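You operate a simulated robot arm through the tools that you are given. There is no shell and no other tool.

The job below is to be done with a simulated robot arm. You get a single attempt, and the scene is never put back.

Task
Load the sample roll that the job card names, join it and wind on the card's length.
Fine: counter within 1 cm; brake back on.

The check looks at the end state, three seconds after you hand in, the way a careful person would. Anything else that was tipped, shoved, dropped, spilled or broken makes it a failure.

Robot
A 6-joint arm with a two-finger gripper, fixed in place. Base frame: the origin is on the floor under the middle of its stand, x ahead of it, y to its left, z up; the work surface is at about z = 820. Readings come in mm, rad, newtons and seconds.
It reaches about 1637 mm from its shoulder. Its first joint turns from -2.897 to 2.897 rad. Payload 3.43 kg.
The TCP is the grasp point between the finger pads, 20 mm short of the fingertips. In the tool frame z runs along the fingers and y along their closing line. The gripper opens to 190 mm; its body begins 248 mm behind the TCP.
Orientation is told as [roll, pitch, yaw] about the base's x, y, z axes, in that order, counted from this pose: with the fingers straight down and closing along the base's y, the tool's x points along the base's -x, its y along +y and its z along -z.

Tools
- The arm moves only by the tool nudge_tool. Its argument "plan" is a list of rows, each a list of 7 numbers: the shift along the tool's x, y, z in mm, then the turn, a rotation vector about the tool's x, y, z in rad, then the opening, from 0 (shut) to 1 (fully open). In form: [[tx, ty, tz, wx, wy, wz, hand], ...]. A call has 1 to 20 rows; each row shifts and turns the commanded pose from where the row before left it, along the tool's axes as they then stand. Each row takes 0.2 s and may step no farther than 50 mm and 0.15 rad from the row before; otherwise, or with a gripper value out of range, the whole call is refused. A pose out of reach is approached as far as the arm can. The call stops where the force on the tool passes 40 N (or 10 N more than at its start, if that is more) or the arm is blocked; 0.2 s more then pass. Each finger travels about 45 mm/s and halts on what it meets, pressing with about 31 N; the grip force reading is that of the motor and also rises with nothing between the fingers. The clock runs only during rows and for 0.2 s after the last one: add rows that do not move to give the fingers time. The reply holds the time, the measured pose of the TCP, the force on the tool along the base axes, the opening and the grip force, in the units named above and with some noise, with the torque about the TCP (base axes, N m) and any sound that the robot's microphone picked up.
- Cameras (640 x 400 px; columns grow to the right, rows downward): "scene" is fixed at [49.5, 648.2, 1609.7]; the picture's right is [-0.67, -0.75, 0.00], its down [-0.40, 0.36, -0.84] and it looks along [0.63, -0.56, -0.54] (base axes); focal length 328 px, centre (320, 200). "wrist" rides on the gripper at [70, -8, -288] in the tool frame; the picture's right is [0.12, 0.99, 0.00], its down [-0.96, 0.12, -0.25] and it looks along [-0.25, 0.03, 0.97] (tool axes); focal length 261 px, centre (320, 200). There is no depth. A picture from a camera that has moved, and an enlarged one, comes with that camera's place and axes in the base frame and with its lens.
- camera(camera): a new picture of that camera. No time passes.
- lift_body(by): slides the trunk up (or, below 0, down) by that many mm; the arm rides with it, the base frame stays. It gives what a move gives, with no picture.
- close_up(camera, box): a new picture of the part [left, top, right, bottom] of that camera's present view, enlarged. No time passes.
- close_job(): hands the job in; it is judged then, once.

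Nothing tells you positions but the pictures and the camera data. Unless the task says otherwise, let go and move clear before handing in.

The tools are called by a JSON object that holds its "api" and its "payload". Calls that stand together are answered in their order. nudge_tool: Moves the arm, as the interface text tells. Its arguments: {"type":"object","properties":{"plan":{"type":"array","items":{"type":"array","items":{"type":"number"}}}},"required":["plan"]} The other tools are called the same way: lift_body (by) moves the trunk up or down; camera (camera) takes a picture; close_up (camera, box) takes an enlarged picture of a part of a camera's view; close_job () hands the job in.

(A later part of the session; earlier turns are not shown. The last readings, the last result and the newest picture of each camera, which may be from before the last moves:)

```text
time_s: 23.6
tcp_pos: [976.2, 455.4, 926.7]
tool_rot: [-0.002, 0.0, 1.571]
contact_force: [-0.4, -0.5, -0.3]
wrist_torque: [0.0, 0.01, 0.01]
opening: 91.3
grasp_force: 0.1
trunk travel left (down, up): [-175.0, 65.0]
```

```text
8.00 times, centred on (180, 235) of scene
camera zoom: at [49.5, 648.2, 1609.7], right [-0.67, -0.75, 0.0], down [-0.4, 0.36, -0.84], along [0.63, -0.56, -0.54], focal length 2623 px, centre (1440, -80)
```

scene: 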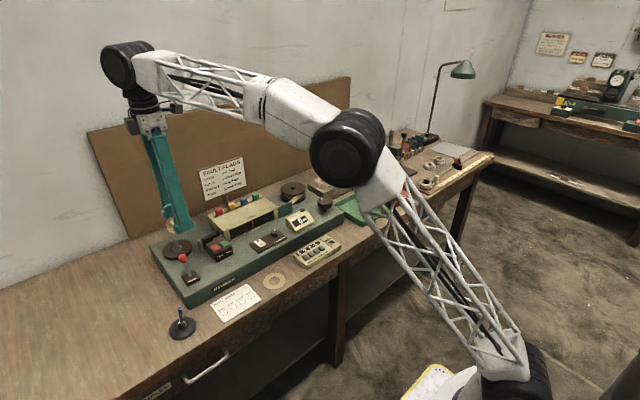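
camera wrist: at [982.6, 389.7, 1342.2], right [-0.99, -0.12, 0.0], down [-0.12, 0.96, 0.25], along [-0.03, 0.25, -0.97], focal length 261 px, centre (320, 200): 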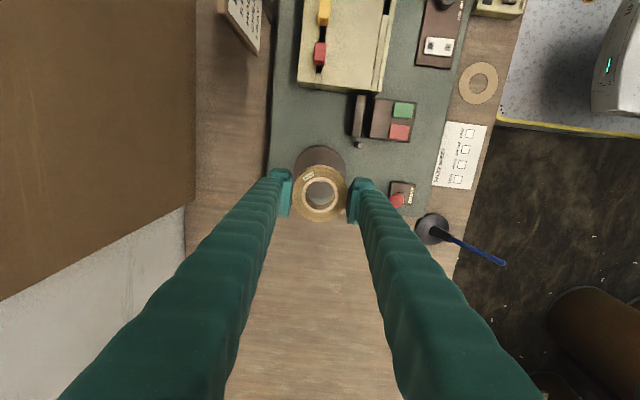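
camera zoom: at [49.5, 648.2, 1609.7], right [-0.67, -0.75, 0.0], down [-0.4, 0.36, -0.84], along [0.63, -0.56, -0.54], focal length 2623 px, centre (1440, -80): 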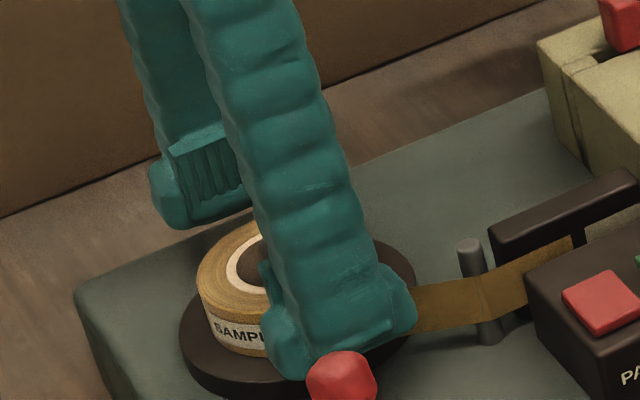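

Roll sits freely on the spindle. Rising straight up.

{"api": "nudge_tool", "payload": {"plan": [[0, 0, -10, 0, 0, 0, 0.48], [0, 0, -20, 0, 0, 0, 0.48], [0, 0, -30, 0, 0, 0, 0.48], [0, 0, -40, 0, 0, 0, 0.48], [0, 0, -30, 0, 0, 0, 0.48], [0, 0, 0, 0, 0, 0, 0.48]]}}

{"api": "camera", "payload": {"camera": "wrist"}}

{"api": "close_up", "payload": {"camera": "wrist", "box": [240, 60, 440, 210]}}

{"api": "close_up", "payload": {"camera": "scene", "box": [140, 195, 300, 295]}}

```text
time_s: 25.0
tcp_pos: [975.4, 456.4, 1055.3]
tool_rot: [-0.001, 0.0, 1.57]
contact_force: [1.0, 0.5, -0.7]
wrist_torque: [-0.08, 0.11, -0.04]
opening: 91.4
grasp_force: 0.0
trunk travel left (down, up): [-175.0, 65.0]
```

```text
taken
camera wrist: at [983.8, 386.5, 1343.0], right [-0.99, -0.12, 0.0], down [-0.11, 0.96, 0.25], along [-0.03, 0.25, -0.97], focal length 261 px, centre (320, 200)
```

wrist: 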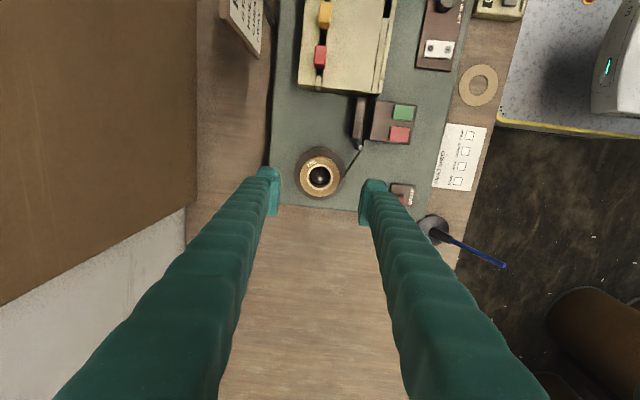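

```text
2.67 times, centred on (340, 135) of wrist
camera zoom: at [983.8, 386.5, 1343.0], right [-0.99, -0.12, 0.0], down [-0.11, 0.96, 0.25], along [-0.03, 0.25, -0.97], focal length 695 px, centre (267, 373)
```

zoom: 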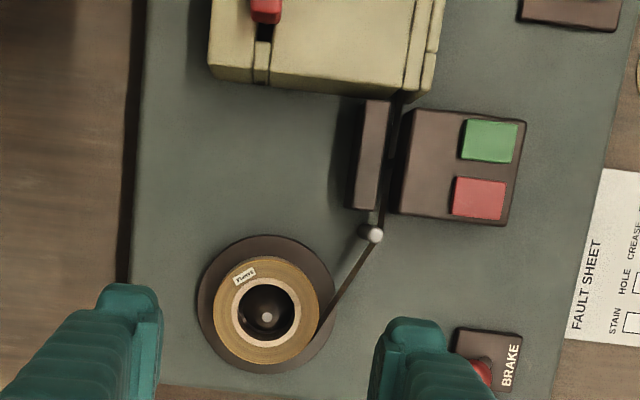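

```text
4.00 times, centred on (220, 245) of scene
camera zoom: at [49.5, 648.2, 1609.7], right [-0.67, -0.75, 0.0], down [-0.4, 0.36, -0.84], along [0.63, -0.56, -0.54], focal length 1312 px, centre (720, 20)
```

zoom: 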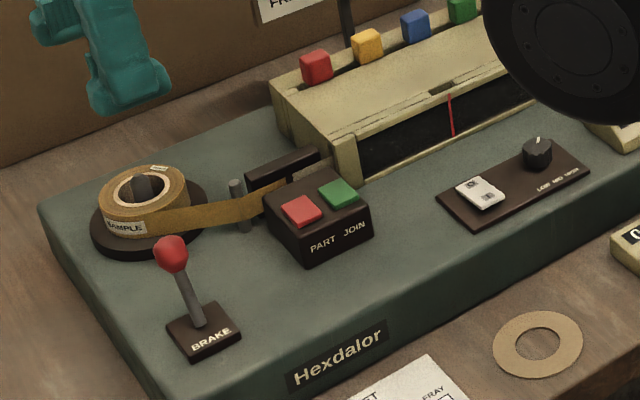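

The roll is loaded. The green JOIN button is at about (862, 343, 927), with red PART at y≈375. I'll close the fingers while moving above JOIN and inspect the closed fingertip's size.

{"api": "nudge_tool", "payload": {"plan": [[30.8, 30.8, 0, 0, 0, 0, 0], [30.8, 30.8, 0, 0, 0, 0, 0], [30.8, 30.8, 0, 0, 0, 0, 0], [30.8, 30.8, 0, 0, 0, 0, 0], [0, 0, 30, 0, 0, 0, 0], [0, 0, 0, 0, 0, 0, 0]]}}

{"api": "camera", "payload": {"camera": "wrist"}}

{"api": "close_up", "payload": {"camera": "wrist", "box": [240, 140, 400, 240]}}

{"api": "close_up", "payload": {"camera": "scene", "box": [160, 180, 272, 250]}}

```text
time_s: 26.4
tcp_pos: [850.9, 330.8, 1027.3]
tool_rot: [0.001, 0.001, 1.572]
contact_force: [0.3, 0.3, 0.1]
wrist_torque: [-0.03, 0.0, 0.02]
opening: 0.0
grasp_force: 30.6
trunk travel left (down, up): [-175.0, 65.0]
```

```text
taken
camera wrist: at [860.4, 261.6, 1315.3], right [-0.99, -0.12, 0.0], down [-0.12, 0.96, 0.25], along [-0.03, 0.25, -0.97], focal length 261 px, centre (320, 200)
```

wrist: 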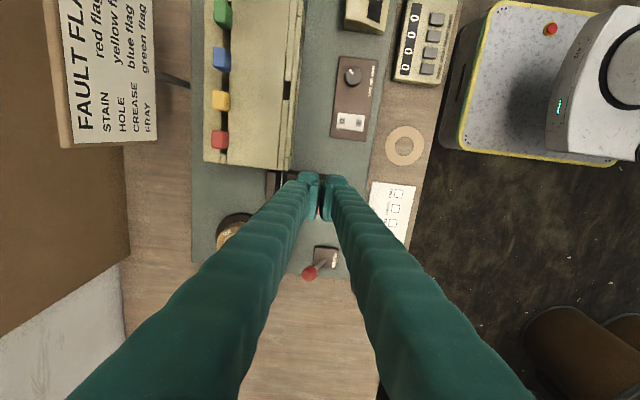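

```text
4.00 times, centred on (320, 190) of wrist
camera zoom: at [860.4, 261.6, 1315.3], right [-0.99, -0.12, 0.0], down [-0.12, 0.96, 0.25], along [-0.03, 0.25, -0.97], focal length 1043 px, centre (320, 240)
```

zoom: 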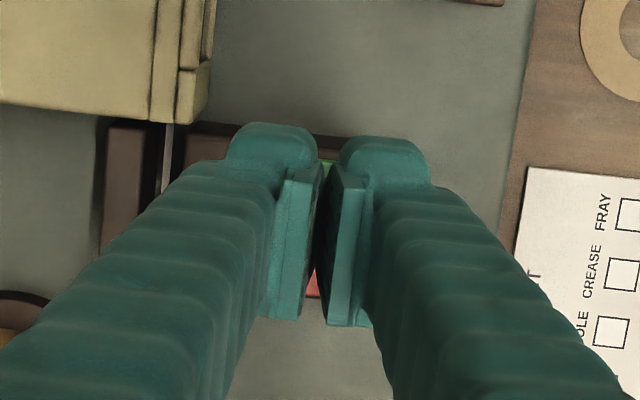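

```text
5.71 times, centred on (216, 215) of scene
camera zoom: at [49.5, 648.2, 1609.7], right [-0.67, -0.75, 0.0], down [-0.4, 0.36, -0.84], along [0.63, -0.56, -0.54], focal length 1874 px, centre (914, 114)
```

zoom: 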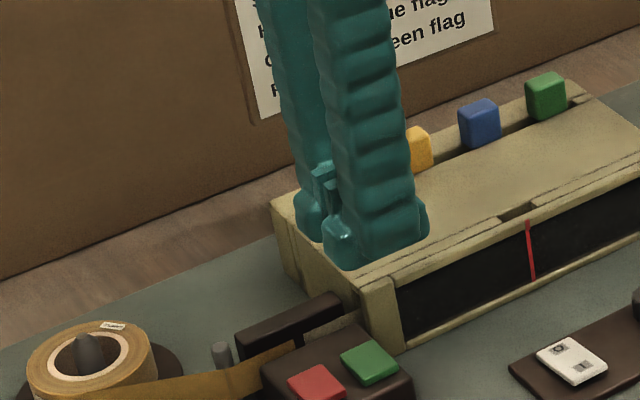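

Closed fingers are ~60 mm wide along x and ~45 mm along y, so I'll offset toward -y so only JOIN gets pressed (fingers' +y edge ≈ y 348, red starts ≈ 362). Descend to just above.

{"api": "nudge_tool", "payload": {"plan": [[5, 6, 20, 0, 0, 0, 0], [0, 0, 20, 0, 0, 0, 0], [0, 0, 15, 0, 0, 0, 0], [0, 0, 0, 0, 0, 0, 0]]}}

{"api": "camera", "payload": {"camera": "wrist"}}

{"api": "close_up", "payload": {"camera": "wrist", "box": [240, 130, 400, 230]}}

{"api": "close_up", "payload": {"camera": "scene", "box": [180, 210, 260, 260]}}

```text
time_s: 27.4
tcp_pos: [847.6, 326.1, 972.6]
tool_rot: [-0.002, 0.0, 1.571]
contact_force: [0.4, -0.1, 0.0]
wrist_torque: [-0.01, 0.03, 0.0]
opening: 0.1
grasp_force: 31.5
trunk travel left (down, up): [-175.0, 65.0]
```

```text
taken
camera wrist: at [855.4, 257.5, 1260.3], right [-0.99, -0.12, 0.0], down [-0.12, 0.96, 0.25], along [-0.03, 0.25, -0.97], focal length 261 px, centre (320, 200)
```

wrist: 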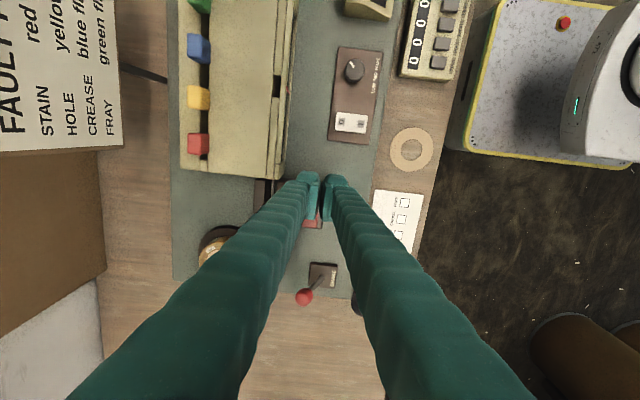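

```text
4.00 times, centred on (320, 180) of wrist
camera zoom: at [855.4, 257.5, 1260.3], right [-0.99, -0.12, 0.0], down [-0.12, 0.96, 0.25], along [-0.03, 0.25, -0.97], focal length 1043 px, centre (320, 280)
```

zoom: 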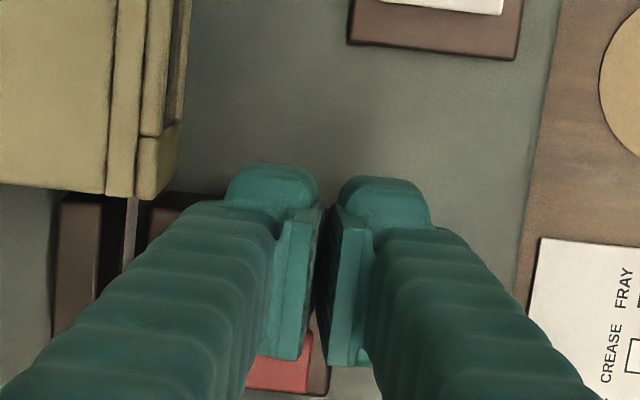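

```text
8.00 times, centred on (220, 235) of scene
camera zoom: at [49.5, 648.2, 1609.7], right [-0.67, -0.75, 0.0], down [-0.4, 0.36, -0.84], along [0.63, -0.56, -0.54], focal length 2623 px, centre (1120, -80)
```

zoom: 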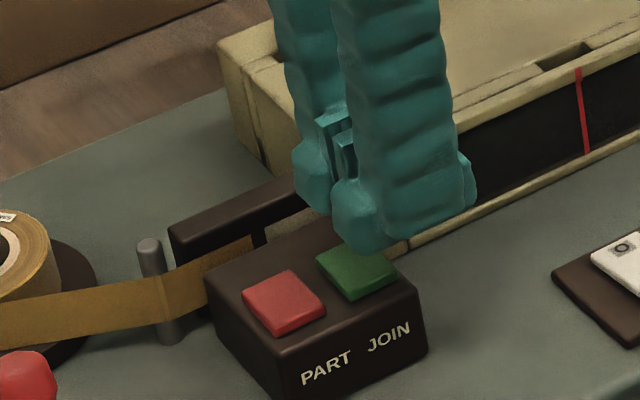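

Footprint lines up with the green button and clears red. Pressing down in small steps.

{"api": "nudge_tool", "payload": {"plan": [[0, 0, 10, 0, 0, 0, 0], [0, 0, 8, 0, 0, 0, 0], [0, 0, 4, 0, 0, 0, 0], [0, 0, 2, 0, 0, 0, 0], [0, 0, 2, 0, 0, 0, 0]]}}

{"api": "close_up", "payload": {"camera": "scene", "box": [180, 210, 260, 260]}}

```text
time_s: 28.6
tcp_pos: [846.0, 329.2, 946.6]
tool_rot: [0.0, 0.0, 1.571]
contact_force: [-0.3, -0.8, -0.3]
wrist_torque: [0.03, -0.04, 0.01]
opening: 0.0
grasp_force: 30.9
trunk travel left (down, up): [-175.0, 65.0]
```

```text
8.00 times, centred on (220, 235) of scene
camera zoom: at [49.5, 648.2, 1609.7], right [-0.67, -0.75, 0.0], down [-0.4, 0.36, -0.84], along [0.63, -0.56, -0.54], focal length 2623 px, centre (1120, -80)
```

zoom: 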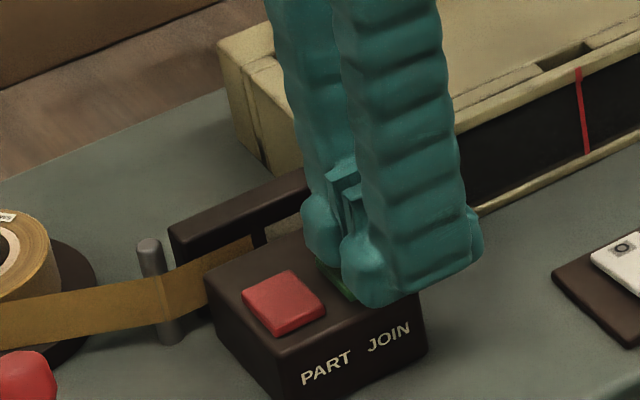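

No contact yet. Continue in 2 mm steps.

{"api": "nudge_tool", "payload": {"plan": [[0, 0, 2, 0, 0, 0, 0], [0, 0, 2, 0, 0, 0, 0], [0, 0, 2, 0, 0, 0, 0]]}}

{"api": "close_up", "payload": {"camera": "scene", "box": [180, 210, 260, 260]}}

```text
time_s: 29.4
tcp_pos: [847.3, 328.2, 940.1]
tool_rot: [0.0, -0.001, 1.572]
contact_force: [-0.1, -0.4, 1.6]
wrist_torque: [-0.03, -0.05, 0.01]
opening: 0.0
grasp_force: 31.0
trunk travel left (down, up): [-175.0, 65.0]
```

```text
8.00 times, centred on (220, 235) of scene
camera zoom: at [49.5, 648.2, 1609.7], right [-0.67, -0.75, 0.0], down [-0.4, 0.36, -0.84], along [0.63, -0.56, -0.54], focal length 2623 px, centre (1120, -80)
```

zoom: 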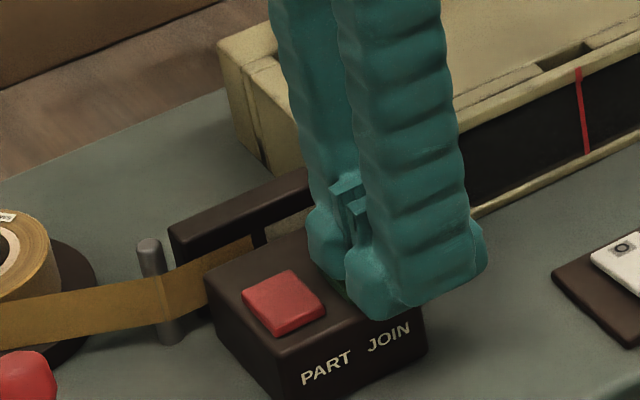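

Contact is beginning (1.6 N). Pressing a bit more.

{"api": "nudge_tool", "payload": {"plan": [[0, 0, 1.5, 0, 0, 0, 0], [0, 0, 1.5, 0, 0, 0, 0], [0, 0, 1.5, 0, 0, 0, 0], [0, 0, 1.5, 0, 0, 0, 0]]}}

{"api": "close_up", "payload": {"camera": "scene", "box": [180, 210, 260, 260]}}

```text
time_s: 30.4
tcp_pos: [846.0, 326.3, 935.8]
tool_rot: [-0.002, 0.0, 1.57]
contact_force: [4.5, 4.7, 17.2]
wrist_torque: [0.2, -0.27, 0.0]
opening: 0.0
grasp_force: 31.1
trunk travel left (down, up): [-175.0, 65.0]
heard: click
```

```text
8.00 times, centred on (220, 235) of scene
camera zoom: at [49.5, 648.2, 1609.7], right [-0.67, -0.75, 0.0], down [-0.4, 0.36, -0.84], along [0.63, -0.56, -0.54], focal length 2623 px, centre (1120, -80)
```

zoom: 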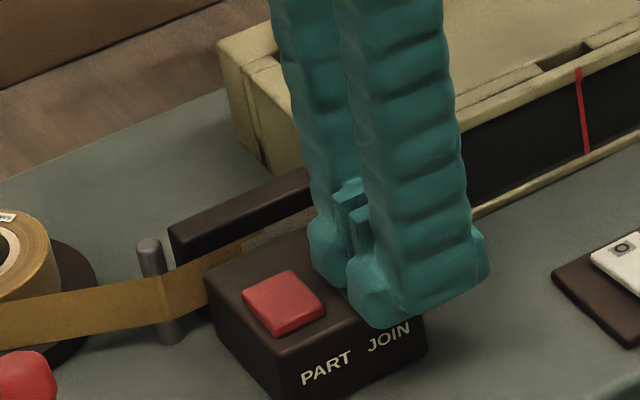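

A click was heard, and the tape looks joined. Retract upward and inspect.

{"api": "nudge_tool", "payload": {"plan": [[0, 0, -5, 0, 0, 0, 0], [0, 0, -20, 0, 0, 0, 0], [0, 0, -40, 0, 0, 0, 0], [0, 0, -40, 0, 0, 0, 0], [0, 40, 0, 0, 0, 0, 0], [0, 0, 0, 0, 0, 0, 0]]}}

{"api": "close_up", "payload": {"camera": "scene", "box": [160, 200, 288, 280]}}

{"api": "close_up", "payload": {"camera": "scene", "box": [250, 175, 346, 235]}}

{"api": "camera", "payload": {"camera": "wrist"}}

```text
time_s: 31.8
tcp_pos: [809.0, 324.6, 1038.0]
tool_rot: [0.001, 0.001, 1.571]
contact_force: [-0.3, -0.3, -0.4]
wrist_torque: [0.02, -0.04, -0.03]
opening: 0.0
grasp_force: 31.3
trunk travel left (down, up): [-175.0, 65.0]
```

```text
5.00 times, centred on (224, 240) of scene
camera zoom: at [49.5, 648.2, 1609.7], right [-0.67, -0.75, 0.0], down [-0.4, 0.36, -0.84], along [0.63, -0.56, -0.54], focal length 1640 px, centre (800, 0)
```

zoom: 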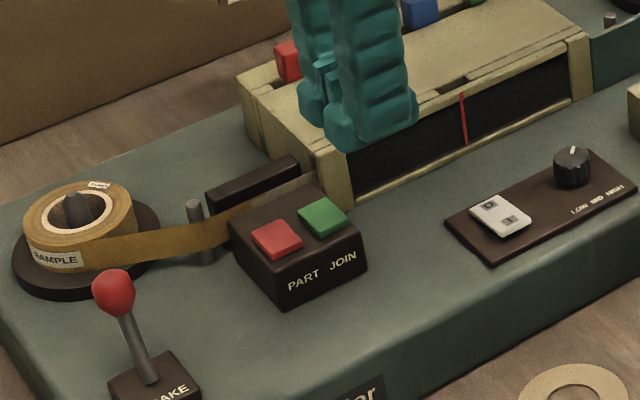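

```text
6.67 times, centred on (298, 205) of scene
camera zoom: at [49.5, 648.2, 1609.7], right [-0.67, -0.75, 0.0], down [-0.4, 0.36, -0.84], along [0.63, -0.56, -0.54], focal length 2186 px, centre (467, 167)
```

zoom: 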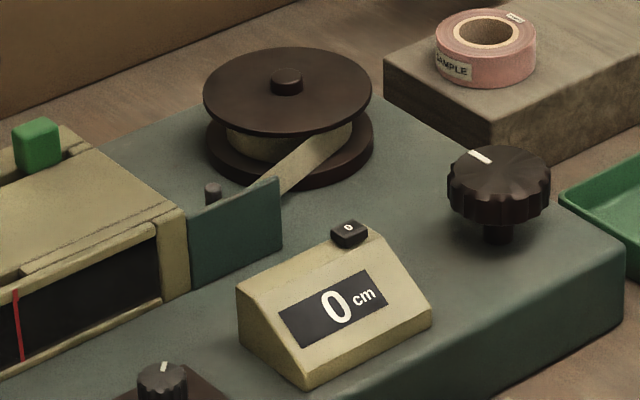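

```text
taken
camera wrist: at [816.5, 255.5, 1325.7], right [-0.99, -0.12, 0.0], down [-0.11, 0.96, 0.25], along [-0.03, 0.25, -0.97], focal length 261 px, centre (320, 200)
```

wrist: 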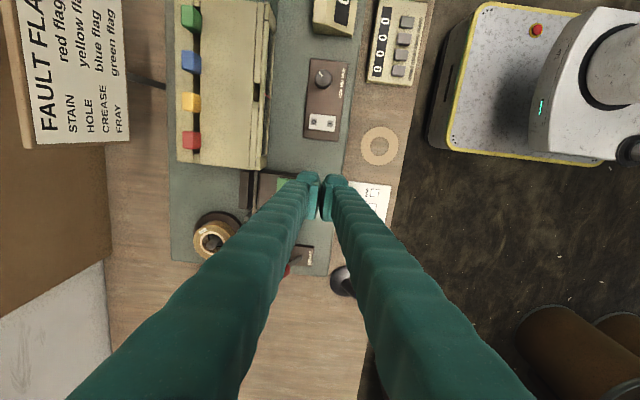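

{"api": "close_up", "payload": {"camera": "scene", "box": [192, 225, 240, 255]}}

{"api": "close_up", "payload": {"camera": "scene", "box": [290, 180, 354, 220]}}

```text
13.33 times, centred on (216, 240) of scene
camera zoom: at [49.5, 648.2, 1609.7], right [-0.67, -0.75, 0.0], down [-0.4, 0.36, -0.84], along [0.63, -0.56, -0.54], focal length 4372 px, centre (1707, -333)
```

zoom: 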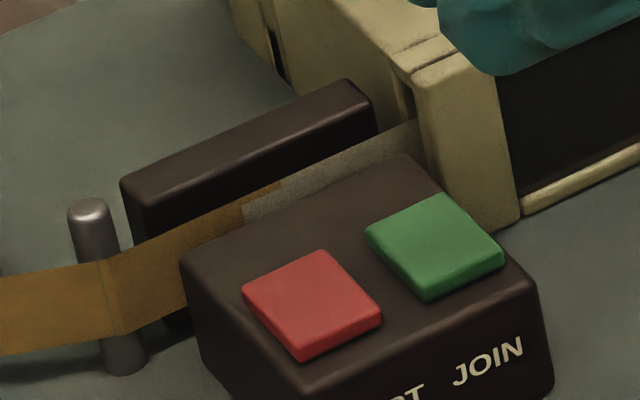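

```text
10.00 times, centred on (322, 200) of scene
camera zoom: at [49.5, 648.2, 1609.7], right [-0.67, -0.75, 0.0], down [-0.4, 0.36, -0.84], along [0.63, -0.56, -0.54], focal length 3279 px, centre (300, 200)
```

zoom: 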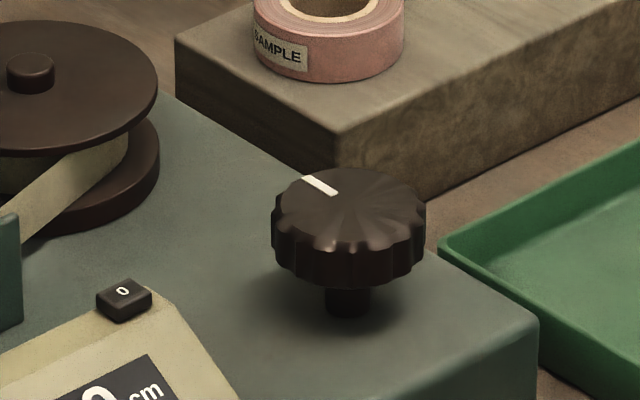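

The splice is made (gold meets grey leader). Next the brake: I'll place the closed fingers behind (+x side of) the lever ball, above roll height, and pull it toward the robot.

{"api": "nudge_tool", "payload": {"plan": [[-37.5, -24, 0, 0, 0, 0, 0], [-37.5, -24, 0, 0, 0, 0, 0], [-37.5, -24, 0, 0, 0, 0, 0], [-37.5, -24, 0, 0, 0, 0, 0], [0, 0, 30, 0, 0, 0, 0], [0, 0, 0, 0, 0, 0, 0]]}}

{"api": "camera", "payload": {"camera": "wrist"}}

{"api": "close_up", "payload": {"camera": "scene", "box": [140, 200, 236, 260]}}

```text
time_s: 33.2
tcp_pos: [904.4, 476.3, 1009.7]
tool_rot: [0.001, -0.002, 1.572]
contact_force: [0.4, -1.3, -0.2]
wrist_torque: [-0.02, 0.0, 0.01]
opening: 0.0
grasp_force: 31.4
trunk travel left (down, up): [-175.0, 65.0]
```

```text
taken
camera wrist: at [911.9, 408.2, 1297.8], right [-0.99, -0.12, 0.0], down [-0.12, 0.96, 0.25], along [-0.03, 0.25, -0.97], focal length 261 px, centre (320, 200)
```

wrist: 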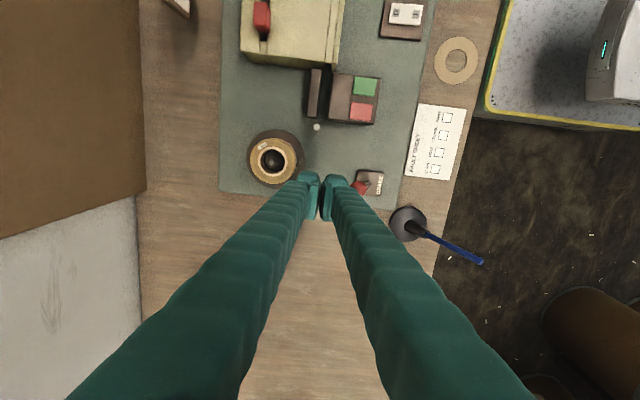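

```text
6.67 times, centred on (188, 230) of scene
camera zoom: at [49.5, 648.2, 1609.7], right [-0.67, -0.75, 0.0], down [-0.4, 0.36, -0.84], along [0.63, -0.56, -0.54], focal length 2186 px, centre (1200, 0)
```

zoom: 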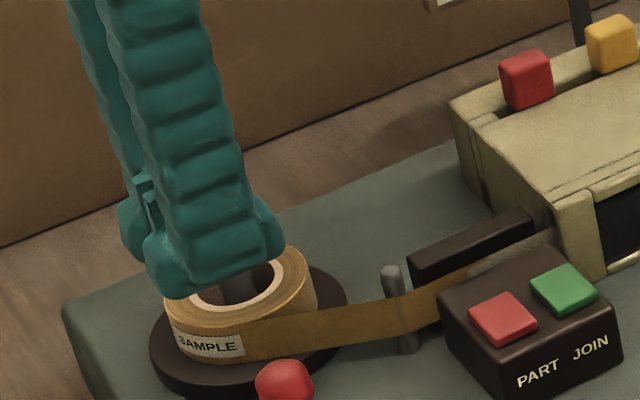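

Ball is at about (850, 473, 951); fingers' near face is ~10 mm behind it. Descending to ball height, then pulling toward -x.

{"api": "nudge_tool", "payload": {"plan": [[0, 0, 20, 0, 0, 0, 0], [0, 0, 20, 0, 0, 0, 0], [0, 0, 8, 0, 0, 0, 0], [0, 0, 0, 0, 0, 0, 0]]}}

{"api": "close_up", "payload": {"camera": "scene", "box": [140, 215, 236, 275]}}

{"api": "close_up", "payload": {"camera": "wrist", "box": [240, 130, 400, 230]}}

```text
time_s: 34.2
tcp_pos: [903.1, 477.1, 959.8]
tool_rot: [-0.001, -0.001, 1.569]
contact_force: [-0.3, 0.7, -0.4]
wrist_torque: [-0.03, 0.01, 0.03]
opening: 0.0
grasp_force: 30.9
trunk travel left (down, up): [-175.0, 65.0]
```

```text
6.67 times, centred on (188, 245) of scene
camera zoom: at [49.5, 648.2, 1609.7], right [-0.67, -0.75, 0.0], down [-0.4, 0.36, -0.84], along [0.63, -0.56, -0.54], focal length 2186 px, centre (1200, -100)
```

zoom: 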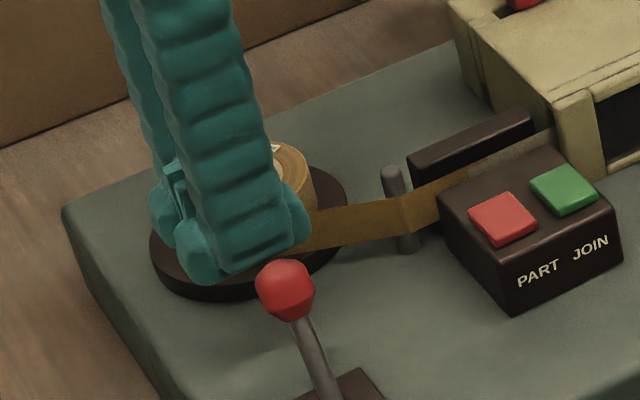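

```text
4.00 times, centred on (320, 180) of wrist
camera zoom: at [911.6, 407.7, 1248.2], right [-0.99, -0.12, 0.0], down [-0.12, 0.96, 0.25], along [-0.03, 0.25, -0.97], focal length 1043 px, centre (320, 280)
```

zoom: 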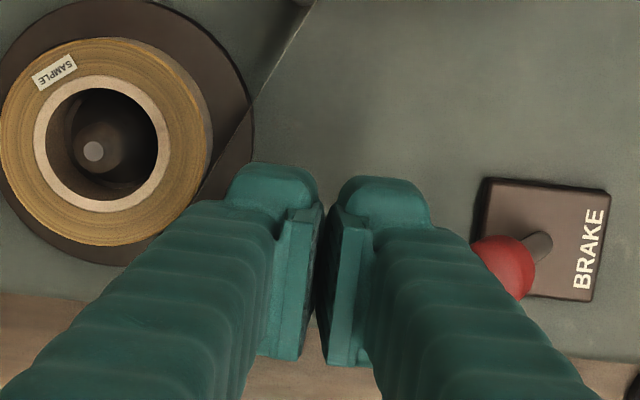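

{"api": "nudge_tool", "payload": {"plan": [[0, 8, 0, 0, 0, 0, 0], [0, 8, 0, 0, 0, 0, 0], [0, 8, 0, 0, 0, 0, 0], [0, 8, 0, 0, 0, 0, 0], [0, 0, 0, 0, 0, 0, 0]]}}

{"api": "close_up", "payload": {"camera": "scene", "box": [140, 215, 236, 275]}}

{"api": "close_up", "payload": {"camera": "wrist", "box": [240, 130, 400, 230]}}

```text
time_s: 35.0
tcp_pos: [883.5, 477.7, 964.6]
tool_rot: [-0.008, -0.005, 1.569]
contact_force: [7.3, 0.7, 13.8]
wrist_torque: [0.0, 0.37, -0.01]
opening: 0.0
grasp_force: 30.9
trunk travel left (down, up): [-175.0, 65.0]
stopped in row 4: the force on the tool passed its limit at 43 N (the readings are from after the stop); the commanded pose is now the measured one
```

```text
6.67 times, centred on (188, 245) of scene
camera zoom: at [49.5, 648.2, 1609.7], right [-0.67, -0.75, 0.0], down [-0.4, 0.36, -0.84], along [0.63, -0.56, -0.54], focal length 2186 px, centre (1200, -100)
```

zoom: 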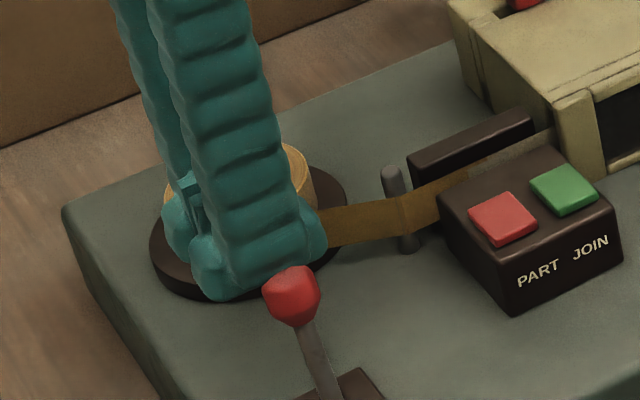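

```text
4.00 times, centred on (320, 180) of wrist
camera zoom: at [888.5, 406.2, 1252.7], right [-0.99, -0.12, -0.01], down [-0.12, 0.96, 0.25], along [-0.02, 0.25, -0.97], focal length 1043 px, centre (320, 280)
```

zoom: 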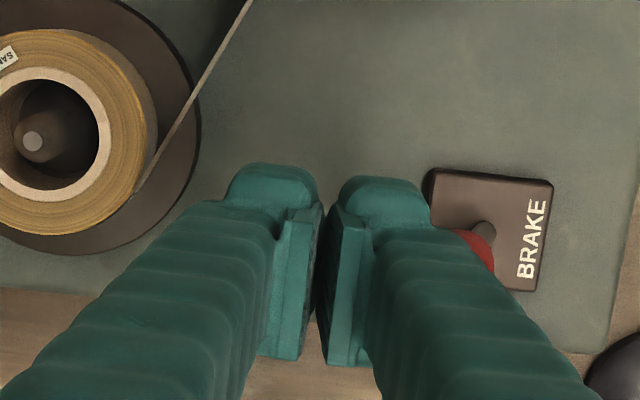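

The rounded fingertip rode up on the ball, so I stop that. Better: open the fingers ~45 mm, straddle the ball, and pull with the flat inner pad. Rising and repositioning over the ball first.

{"api": "nudge_tool", "payload": {"plan": [[0, -8, -5, 0, 0, 0, 0], [0, 0, -30, 0, 0, 0, 0], [0, 0, -20, 0, 0, 0, 0.26], [2, 20, 0, 0, 0, 0, 0.26], [1, 20, 0, 0, 0, 0, 0.26], [0, 0, 0, 0, 0, 0, 0.26], [0, 0, 0, 0, 0, 0, 0.26]]}}

{"api": "close_up", "payload": {"camera": "wrist", "box": [240, 130, 400, 230]}}

{"api": "close_up", "payload": {"camera": "scene", "box": [140, 215, 236, 290]}}

```text
time_s: 36.6
tcp_pos: [850.1, 476.7, 1018.4]
tool_rot: [-0.008, -0.002, 1.569]
contact_force: [0.8, -0.8, -0.4]
wrist_torque: [-0.01, 0.01, -0.01]
opening: 49.5
grasp_force: 0.0
trunk travel left (down, up): [-175.0, 65.0]
```

```text
4.00 times, centred on (320, 180) of wrist
camera zoom: at [856.3, 405.8, 1306.2], right [-0.99, -0.12, -0.01], down [-0.12, 0.96, 0.25], along [-0.02, 0.25, -0.97], focal length 1043 px, centre (320, 280)
```

zoom: 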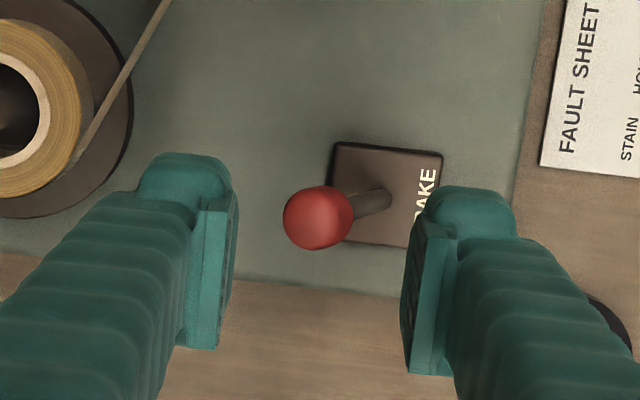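

```text
5.33 times, centred on (188, 252) of scene
camera zoom: at [49.5, 648.2, 1609.7], right [-0.67, -0.75, 0.0], down [-0.4, 0.36, -0.84], along [0.63, -0.56, -0.54], focal length 1749 px, centre (1024, -80)
```

zoom: 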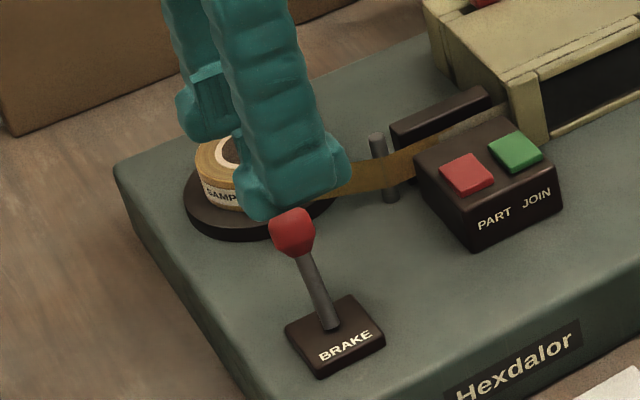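

Ball sits between the fingers. Descending to ball height.

{"api": "nudge_tool", "payload": {"plan": [[0, 0, 25, 0, 0, 0, 0.26], [0, 0, 25, 0, 0, 0, 0.26], [0, 0, 16, 0, 0, 0, 0.26], [0, 0, 0, 0, 0, 0, 0.26]]}}

{"api": "close_up", "payload": {"camera": "wrist", "box": [240, 130, 400, 230]}}

{"api": "close_up", "payload": {"camera": "scene", "box": [140, 215, 236, 290]}}

```text
time_s: 37.6
tcp_pos: [849.1, 475.0, 950.4]
tool_rot: [-0.007, -0.003, 1.571]
contact_force: [0.1, 0.3, 0.5]
wrist_torque: [-0.01, 0.02, 0.01]
opening: 49.4
grasp_force: 0.1
trunk travel left (down, up): [-175.0, 65.0]
```

```text
4.00 times, centred on (320, 180) of wrist
camera zoom: at [855.9, 405.1, 1238.5], right [-0.99, -0.12, -0.01], down [-0.12, 0.96, 0.25], along [-0.02, 0.25, -0.97], focal length 1043 px, centre (320, 280)
```

zoom: 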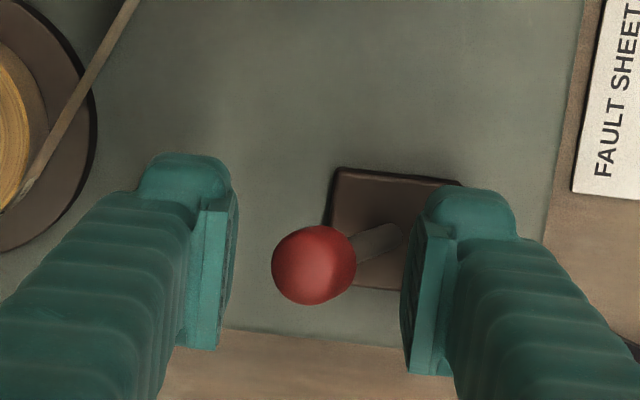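

```text
5.33 times, centred on (188, 252) of scene
camera zoom: at [49.5, 648.2, 1609.7], right [-0.67, -0.75, 0.0], down [-0.4, 0.36, -0.84], along [0.63, -0.56, -0.54], focal length 1749 px, centre (1024, -80)
```

zoom: 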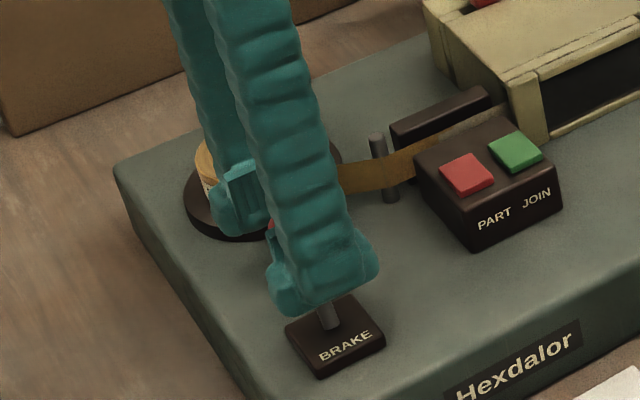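

Straddling the ball. Now pull toward the robot in steps.

{"api": "nudge_tool", "payload": {"plan": [[0, 8, 0, 0, 0, 0, 0.26], [0, 8, 0, 0, 0, 0, 0.26], [0, 6, 0, 0, 0, 0, 0.26], [0, 6, 0, 0, 0, 0, 0.26], [0, 0, 0, 0, 0, 0, 0.26]]}}

{"api": "close_up", "payload": {"camera": "wrist", "box": [240, 130, 400, 230]}}

{"api": "close_up", "payload": {"camera": "scene", "box": [140, 215, 236, 290]}}

```text
time_s: 38.8
tcp_pos: [821.5, 475.1, 952.1]
tool_rot: [-0.008, -0.003, 1.569]
contact_force: [0.8, -0.1, 0.1]
wrist_torque: [0.0, -0.03, -0.01]
opening: 49.7
grasp_force: 0.2
trunk travel left (down, up): [-175.0, 65.0]
```

```text
4.00 times, centred on (320, 180) of wrist
camera zoom: at [828.0, 404.3, 1240.0], right [-0.99, -0.12, -0.01], down [-0.12, 0.96, 0.25], along [-0.02, 0.25, -0.97], focal length 1043 px, centre (320, 280)
```

zoom: 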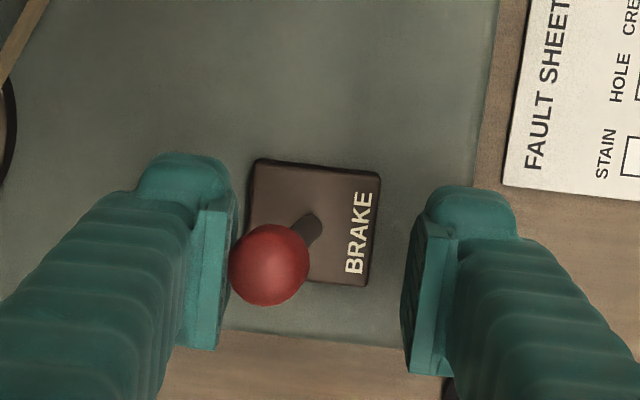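

```text
5.33 times, centred on (188, 252) of scene
camera zoom: at [49.5, 648.2, 1609.7], right [-0.67, -0.75, 0.0], down [-0.4, 0.36, -0.84], along [0.63, -0.56, -0.54], focal length 1749 px, centre (1024, -80)
```

zoom: 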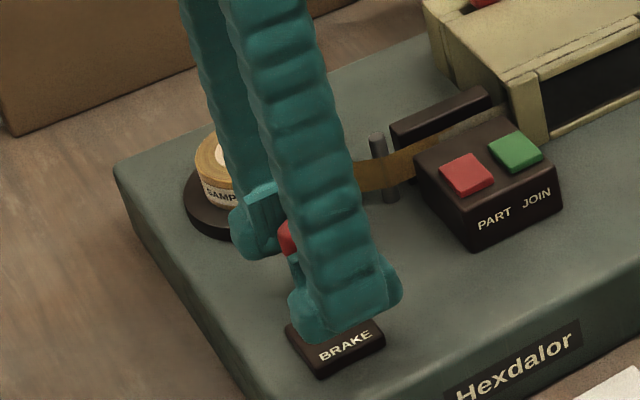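

The lever moves easily with low force. Continue pulling.

{"api": "nudge_tool", "payload": {"plan": [[0, 7, 0, 0, 0, 0, 0.26], [0, 7, 0, 0, 0, 0, 0.26], [0, 6, 0, 0, 0, 0, 0.26], [0, 5, 0, 0, 0, 0, 0.26], [0, 0, 0, 0, 0, 0, 0.26]]}}

{"api": "close_up", "payload": {"camera": "wrist", "box": [240, 130, 400, 230]}}

{"api": "close_up", "payload": {"camera": "scene", "box": [140, 215, 236, 290]}}

```text
time_s: 40.0
tcp_pos: [797.3, 475.8, 951.7]
tool_rot: [-0.006, -0.002, 1.571]
contact_force: [0.4, -0.6, -0.1]
wrist_torque: [0.02, 0.01, 0.02]
opening: 49.3
grasp_force: 0.0
trunk travel left (down, up): [-175.0, 65.0]
```

```text
4.00 times, centred on (320, 180) of wrist
camera zoom: at [803.4, 404.7, 1240.1], right [-0.99, -0.12, -0.01], down [-0.12, 0.96, 0.25], along [-0.02, 0.25, -0.97], focal length 1043 px, centre (320, 280)
```

zoom: 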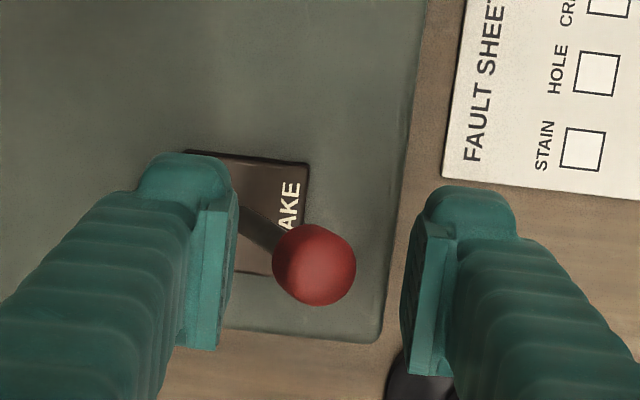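

```text
5.33 times, centred on (188, 252) of scene
camera zoom: at [49.5, 648.2, 1609.7], right [-0.67, -0.75, 0.0], down [-0.4, 0.36, -0.84], along [0.63, -0.56, -0.54], focal length 1749 px, centre (1024, -80)
```

zoom: 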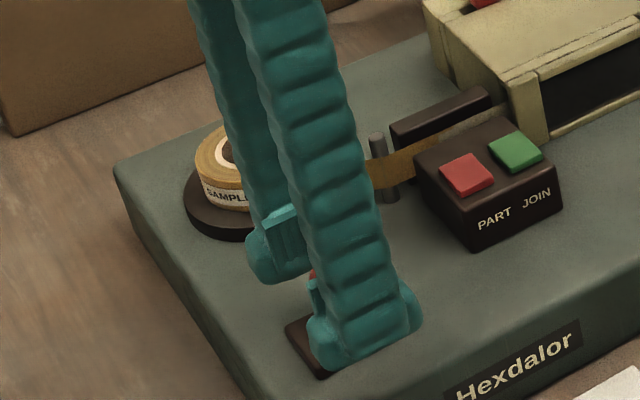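

The lever snapped over to the near side (brake released). Rise and move toward the winding knob at the right end.

{"api": "nudge_tool", "payload": {"plan": [[0, 0, -15, 0, 0, 0, 0.26], [0, 0, -30, 0, 0, 0, 0.26], [0, 0, -40, 0, 0, 0, 0.26], [0, 0, -20, 0, 0, 0, 0.26], [0, 0, 0, 0, 0, 0, 0.26]]}}

{"api": "close_up", "payload": {"camera": "scene", "box": [140, 215, 236, 290]}}

{"api": "close_up", "payload": {"camera": "scene", "box": [270, 175, 350, 225]}}

```text
time_s: 41.2
tcp_pos: [798.2, 474.0, 1056.8]
tool_rot: [-0.007, -0.004, 1.569]
contact_force: [0.1, 0.5, -0.5]
wrist_torque: [0.0, -0.03, 0.01]
opening: 49.7
grasp_force: 0.0
trunk travel left (down, up): [-175.0, 65.0]
```

```text
5.33 times, centred on (188, 252) of scene
camera zoom: at [49.5, 648.2, 1609.7], right [-0.67, -0.75, 0.0], down [-0.4, 0.36, -0.84], along [0.63, -0.56, -0.54], focal length 1749 px, centre (1024, -80)
```

zoom: 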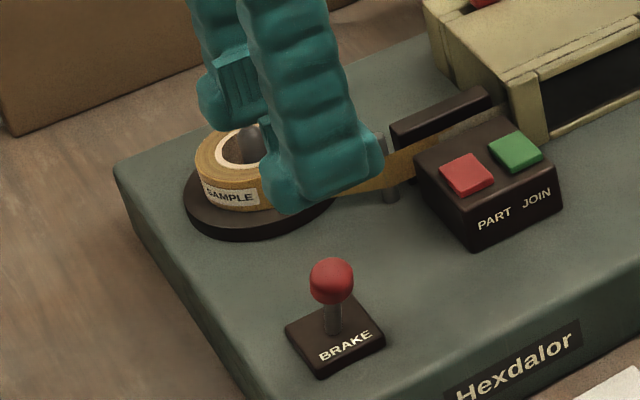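

```text
8.00 times, centred on (310, 200) of scene
camera zoom: at [49.5, 648.2, 1609.7], right [-0.67, -0.75, 0.0], down [-0.4, 0.36, -0.84], along [0.63, -0.56, -0.54], focal length 2623 px, centre (400, 200)
```

zoom: 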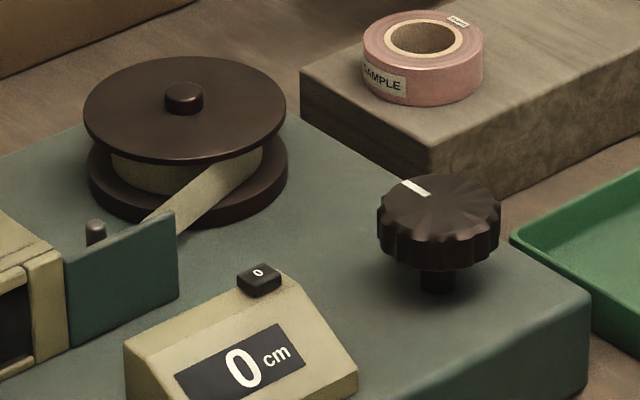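

Brake is off. The knob is at about (823, -65), top at z≈931, ~57 mm across. I'll travel over to it and turn the gripper back to yaw 0.

{"api": "nudge_tool", "payload": {"plan": [[49, -2.3, 0, 0, 0, 0, 0.42], [49, -2.3, 0, 0, 0, 0, 0.42], [49, -2.3, 0, 0, 0, 0, 0.42], [49, -2.3, 0, 0, 0, 0, 0.42], [49, -2.3, 0, 0, 0, 0, 0.42], [49, -2.3, 0, 0, 0, 0, 0.42], [49, -2.3, 0, 0, 0, 0, 0.42], [49, -2.3, 0, 0, 0, 0, 0.42], [49, -2.3, 0, 0, 0, 0, 0.42], [49, -2.3, 0, 0, 0, 0, 0.42], [49, -2, 0, 0, 0, 0, 0.42], [0, 0, 0, 0, 0, 0, 0.42]]}}

{"api": "camera", "payload": {"camera": "wrist"}}

{"api": "camera", "payload": {"camera": "scene"}}

```text
time_s: 43.8
tcp_pos: [822.2, -66.5, 1056.2]
tool_rot: [-0.007, -0.003, 1.57]
contact_force: [-1.0, 0.1, -0.7]
wrist_torque: [0.06, -0.03, 0.01]
opening: 79.8
grasp_force: 0.0
trunk travel left (down, up): [-175.0, 65.0]
```

```text
taken
camera wrist: at [828.1, -137.0, 1343.7], right [-0.99, -0.12, -0.01], down [-0.12, 0.96, 0.25], along [-0.02, 0.25, -0.97], focal length 261 px, centre (320, 200)
```

wrist: 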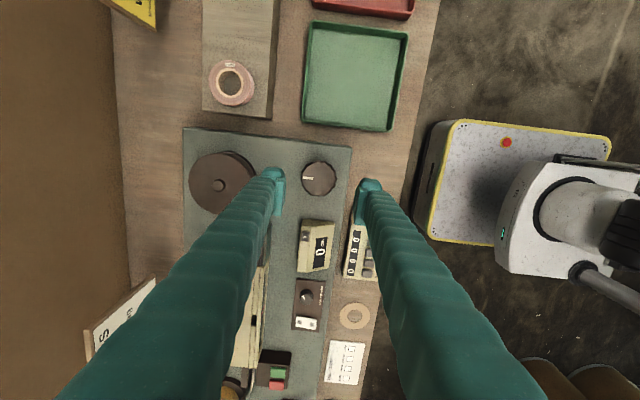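

```text
taken
```

scene: 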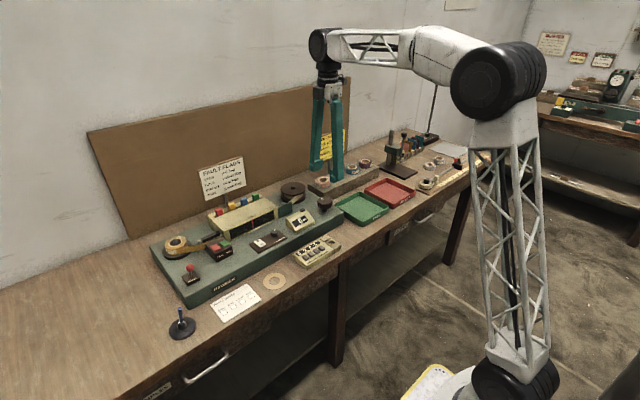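

{"api": "close_up", "payload": {"camera": "wrist", "box": [260, 140, 372, 210]}}

{"api": "close_up", "payload": {"camera": "scene", "box": [270, 175, 350, 225]}}

```text
5.71 times, centred on (316, 175) of wrist
camera zoom: at [828.1, -137.0, 1343.7], right [-0.99, -0.12, -0.01], down [-0.12, 0.96, 0.25], along [-0.02, 0.25, -0.97], focal length 1489 px, centre (343, 343)
```

zoom: 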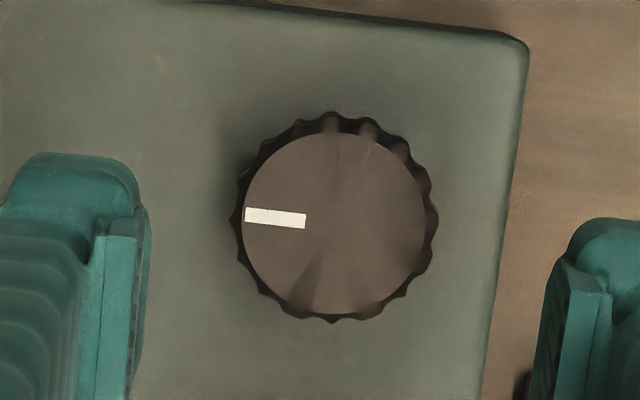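

```text
8.00 times, centred on (310, 200) of scene
camera zoom: at [49.5, 648.2, 1609.7], right [-0.67, -0.75, 0.0], down [-0.4, 0.36, -0.84], along [0.63, -0.56, -0.54], focal length 2623 px, centre (400, 200)
```

zoom: 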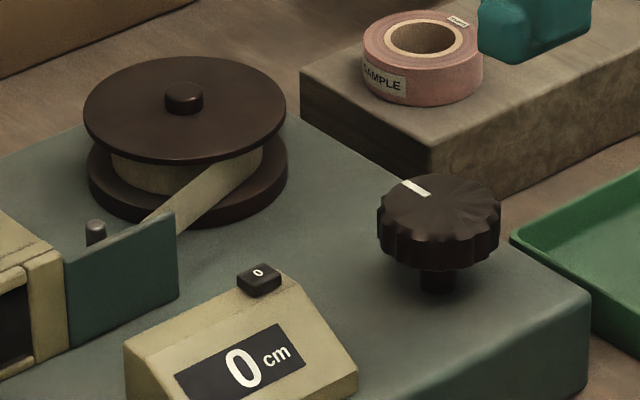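

Knob centre about (825, -65). I'll descend to just above it and refine the alignment.

{"api": "nudge_tool", "payload": {"plan": [[-1.5, -2, 30, 0.007, 0, 0, 0.42], [0, 0, 30, 0, 0, 0, 0.42], [0, 0, 18, 0, 0, 0, 0.42], [0, 0, 0, 0, 0, 0, 0.42]]}}

{"api": "close_up", "payload": {"camera": "wrist", "box": [240, 140, 400, 240]}}

{"api": "close_up", "payload": {"camera": "scene", "box": [270, 170, 350, 220]}}

```text
time_s: 44.8
tcp_pos: [822.9, -63.8, 974.4]
tool_rot: [-0.014, -0.004, 1.57]
contact_force: [0.5, 0.3, -0.6]
wrist_torque: [0.03, -0.03, 0.0]
opening: 79.8
grasp_force: 0.0
trunk travel left (down, up): [-175.0, 65.0]
```

```text
4.00 times, centred on (320, 190) of wrist
camera zoom: at [828.4, -133.7, 1262.9], right [-0.99, -0.12, -0.01], down [-0.12, 0.96, 0.25], along [-0.02, 0.25, -0.97], focal length 1043 px, centre (320, 240)
```

zoom: 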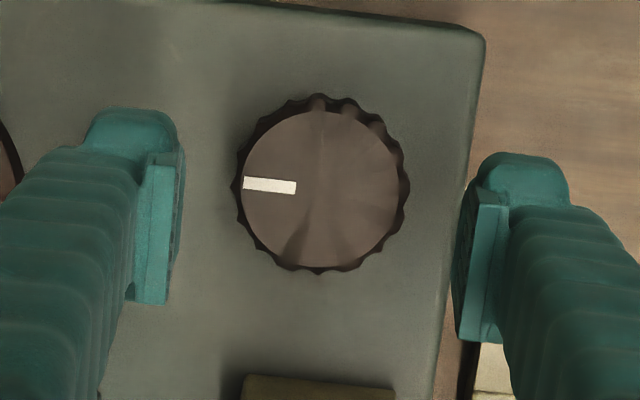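

```text
8.00 times, centred on (310, 195) of scene
camera zoom: at [49.5, 648.2, 1609.7], right [-0.67, -0.75, 0.0], down [-0.4, 0.36, -0.84], along [0.63, -0.56, -0.54], focal length 2623 px, centre (400, 240)
```

zoom: 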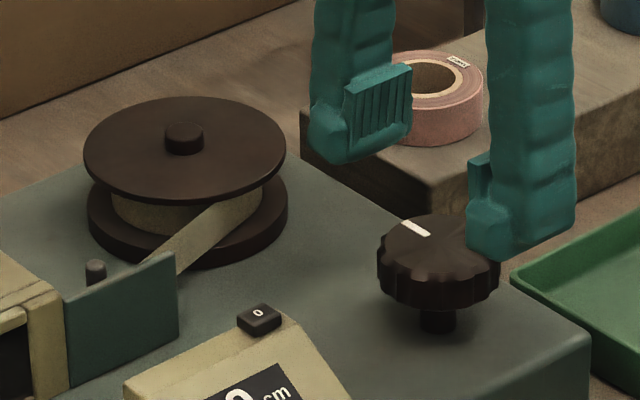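

I'll fix the small tilt (sign was wrong) and re-measure the alignment.

{"api": "nudge_tool", "payload": {"plan": [[0, 0, 0, -0.0145, 0, 0, 0.42], [0, 0, 0, 0, 0, 0, 0.42], [0, 0, 0, 0, 0, 0, 0.42]]}}

{"api": "close_up", "payload": {"camera": "wrist", "box": [240, 140, 400, 240]}}

```text
time_s: 45.6
tcp_pos: [823.9, -62.6, 975.3]
tool_rot: [0.001, -0.004, 1.572]
contact_force: [-0.5, -0.8, 0.0]
wrist_torque: [-0.01, 0.01, -0.02]
opening: 79.8
grasp_force: 0.1
trunk travel left (down, up): [-175.0, 65.0]
```

```text
4.00 times, centred on (320, 190) of wrist
camera zoom: at [832.7, -134.1, 1263.0], right [-0.99, -0.12, 0.0], down [-0.11, 0.96, 0.25], along [-0.03, 0.25, -0.97], focal length 1043 px, centre (320, 240)
```

zoom: 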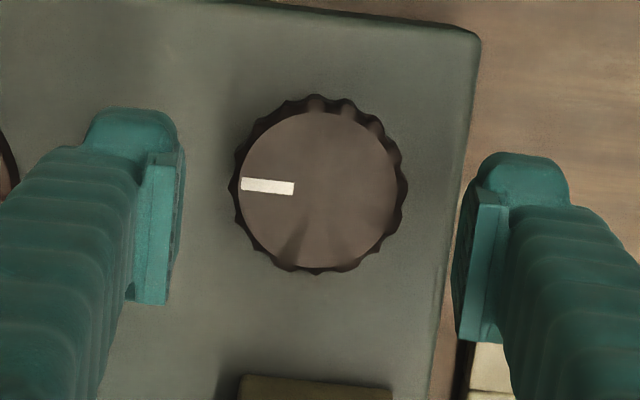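

Aligned within ~1 mm. Descend around the knob and grip it.

{"api": "nudge_tool", "payload": {"plan": [[1, 0, 20, 0, 0.004, 0, 0.42], [0, 0, 15, 0, 0, 0, 0.42], [0, 0, 11, 0, 0, 0, 0.42], [0, 0, 0, 0, 0, 0, 0.2], [0, 0, 0, 0, 0, 0, 0.2], [0, 0, 0, 0, 0, 0, 0.2]]}}

{"api": "close_up", "payload": {"camera": "scene", "box": [270, 175, 350, 225]}}

{"api": "close_up", "payload": {"camera": "wrist", "box": [240, 140, 400, 240]}}

```text
time_s: 47.0
tcp_pos: [825.6, -65.0, 929.3]
tool_rot: [0.001, 0.0, 1.571]
contact_force: [12.7, -1.5, 0.1]
wrist_torque: [-0.02, -0.22, 0.05]
opening: 56.0
grasp_force: 42.4
trunk travel left (down, up): [-175.0, 65.0]
```

```text
8.00 times, centred on (310, 200) of scene
camera zoom: at [49.5, 648.2, 1609.7], right [-0.67, -0.75, 0.0], down [-0.4, 0.36, -0.84], along [0.63, -0.56, -0.54], focal length 2623 px, centre (400, 200)
```

zoom: 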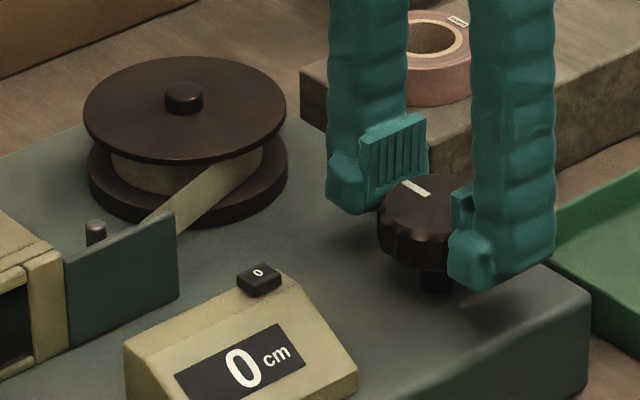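

```text
4.00 times, centred on (320, 190) of wrist
camera zoom: at [833.2, -133.6, 1218.1], right [-0.99, -0.12, 0.0], down [-0.11, 0.96, 0.25], along [-0.03, 0.25, -0.97], focal length 1043 px, centre (320, 240)
```

zoom: 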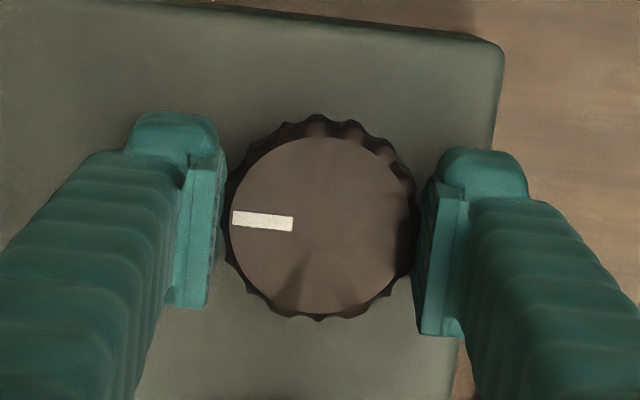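

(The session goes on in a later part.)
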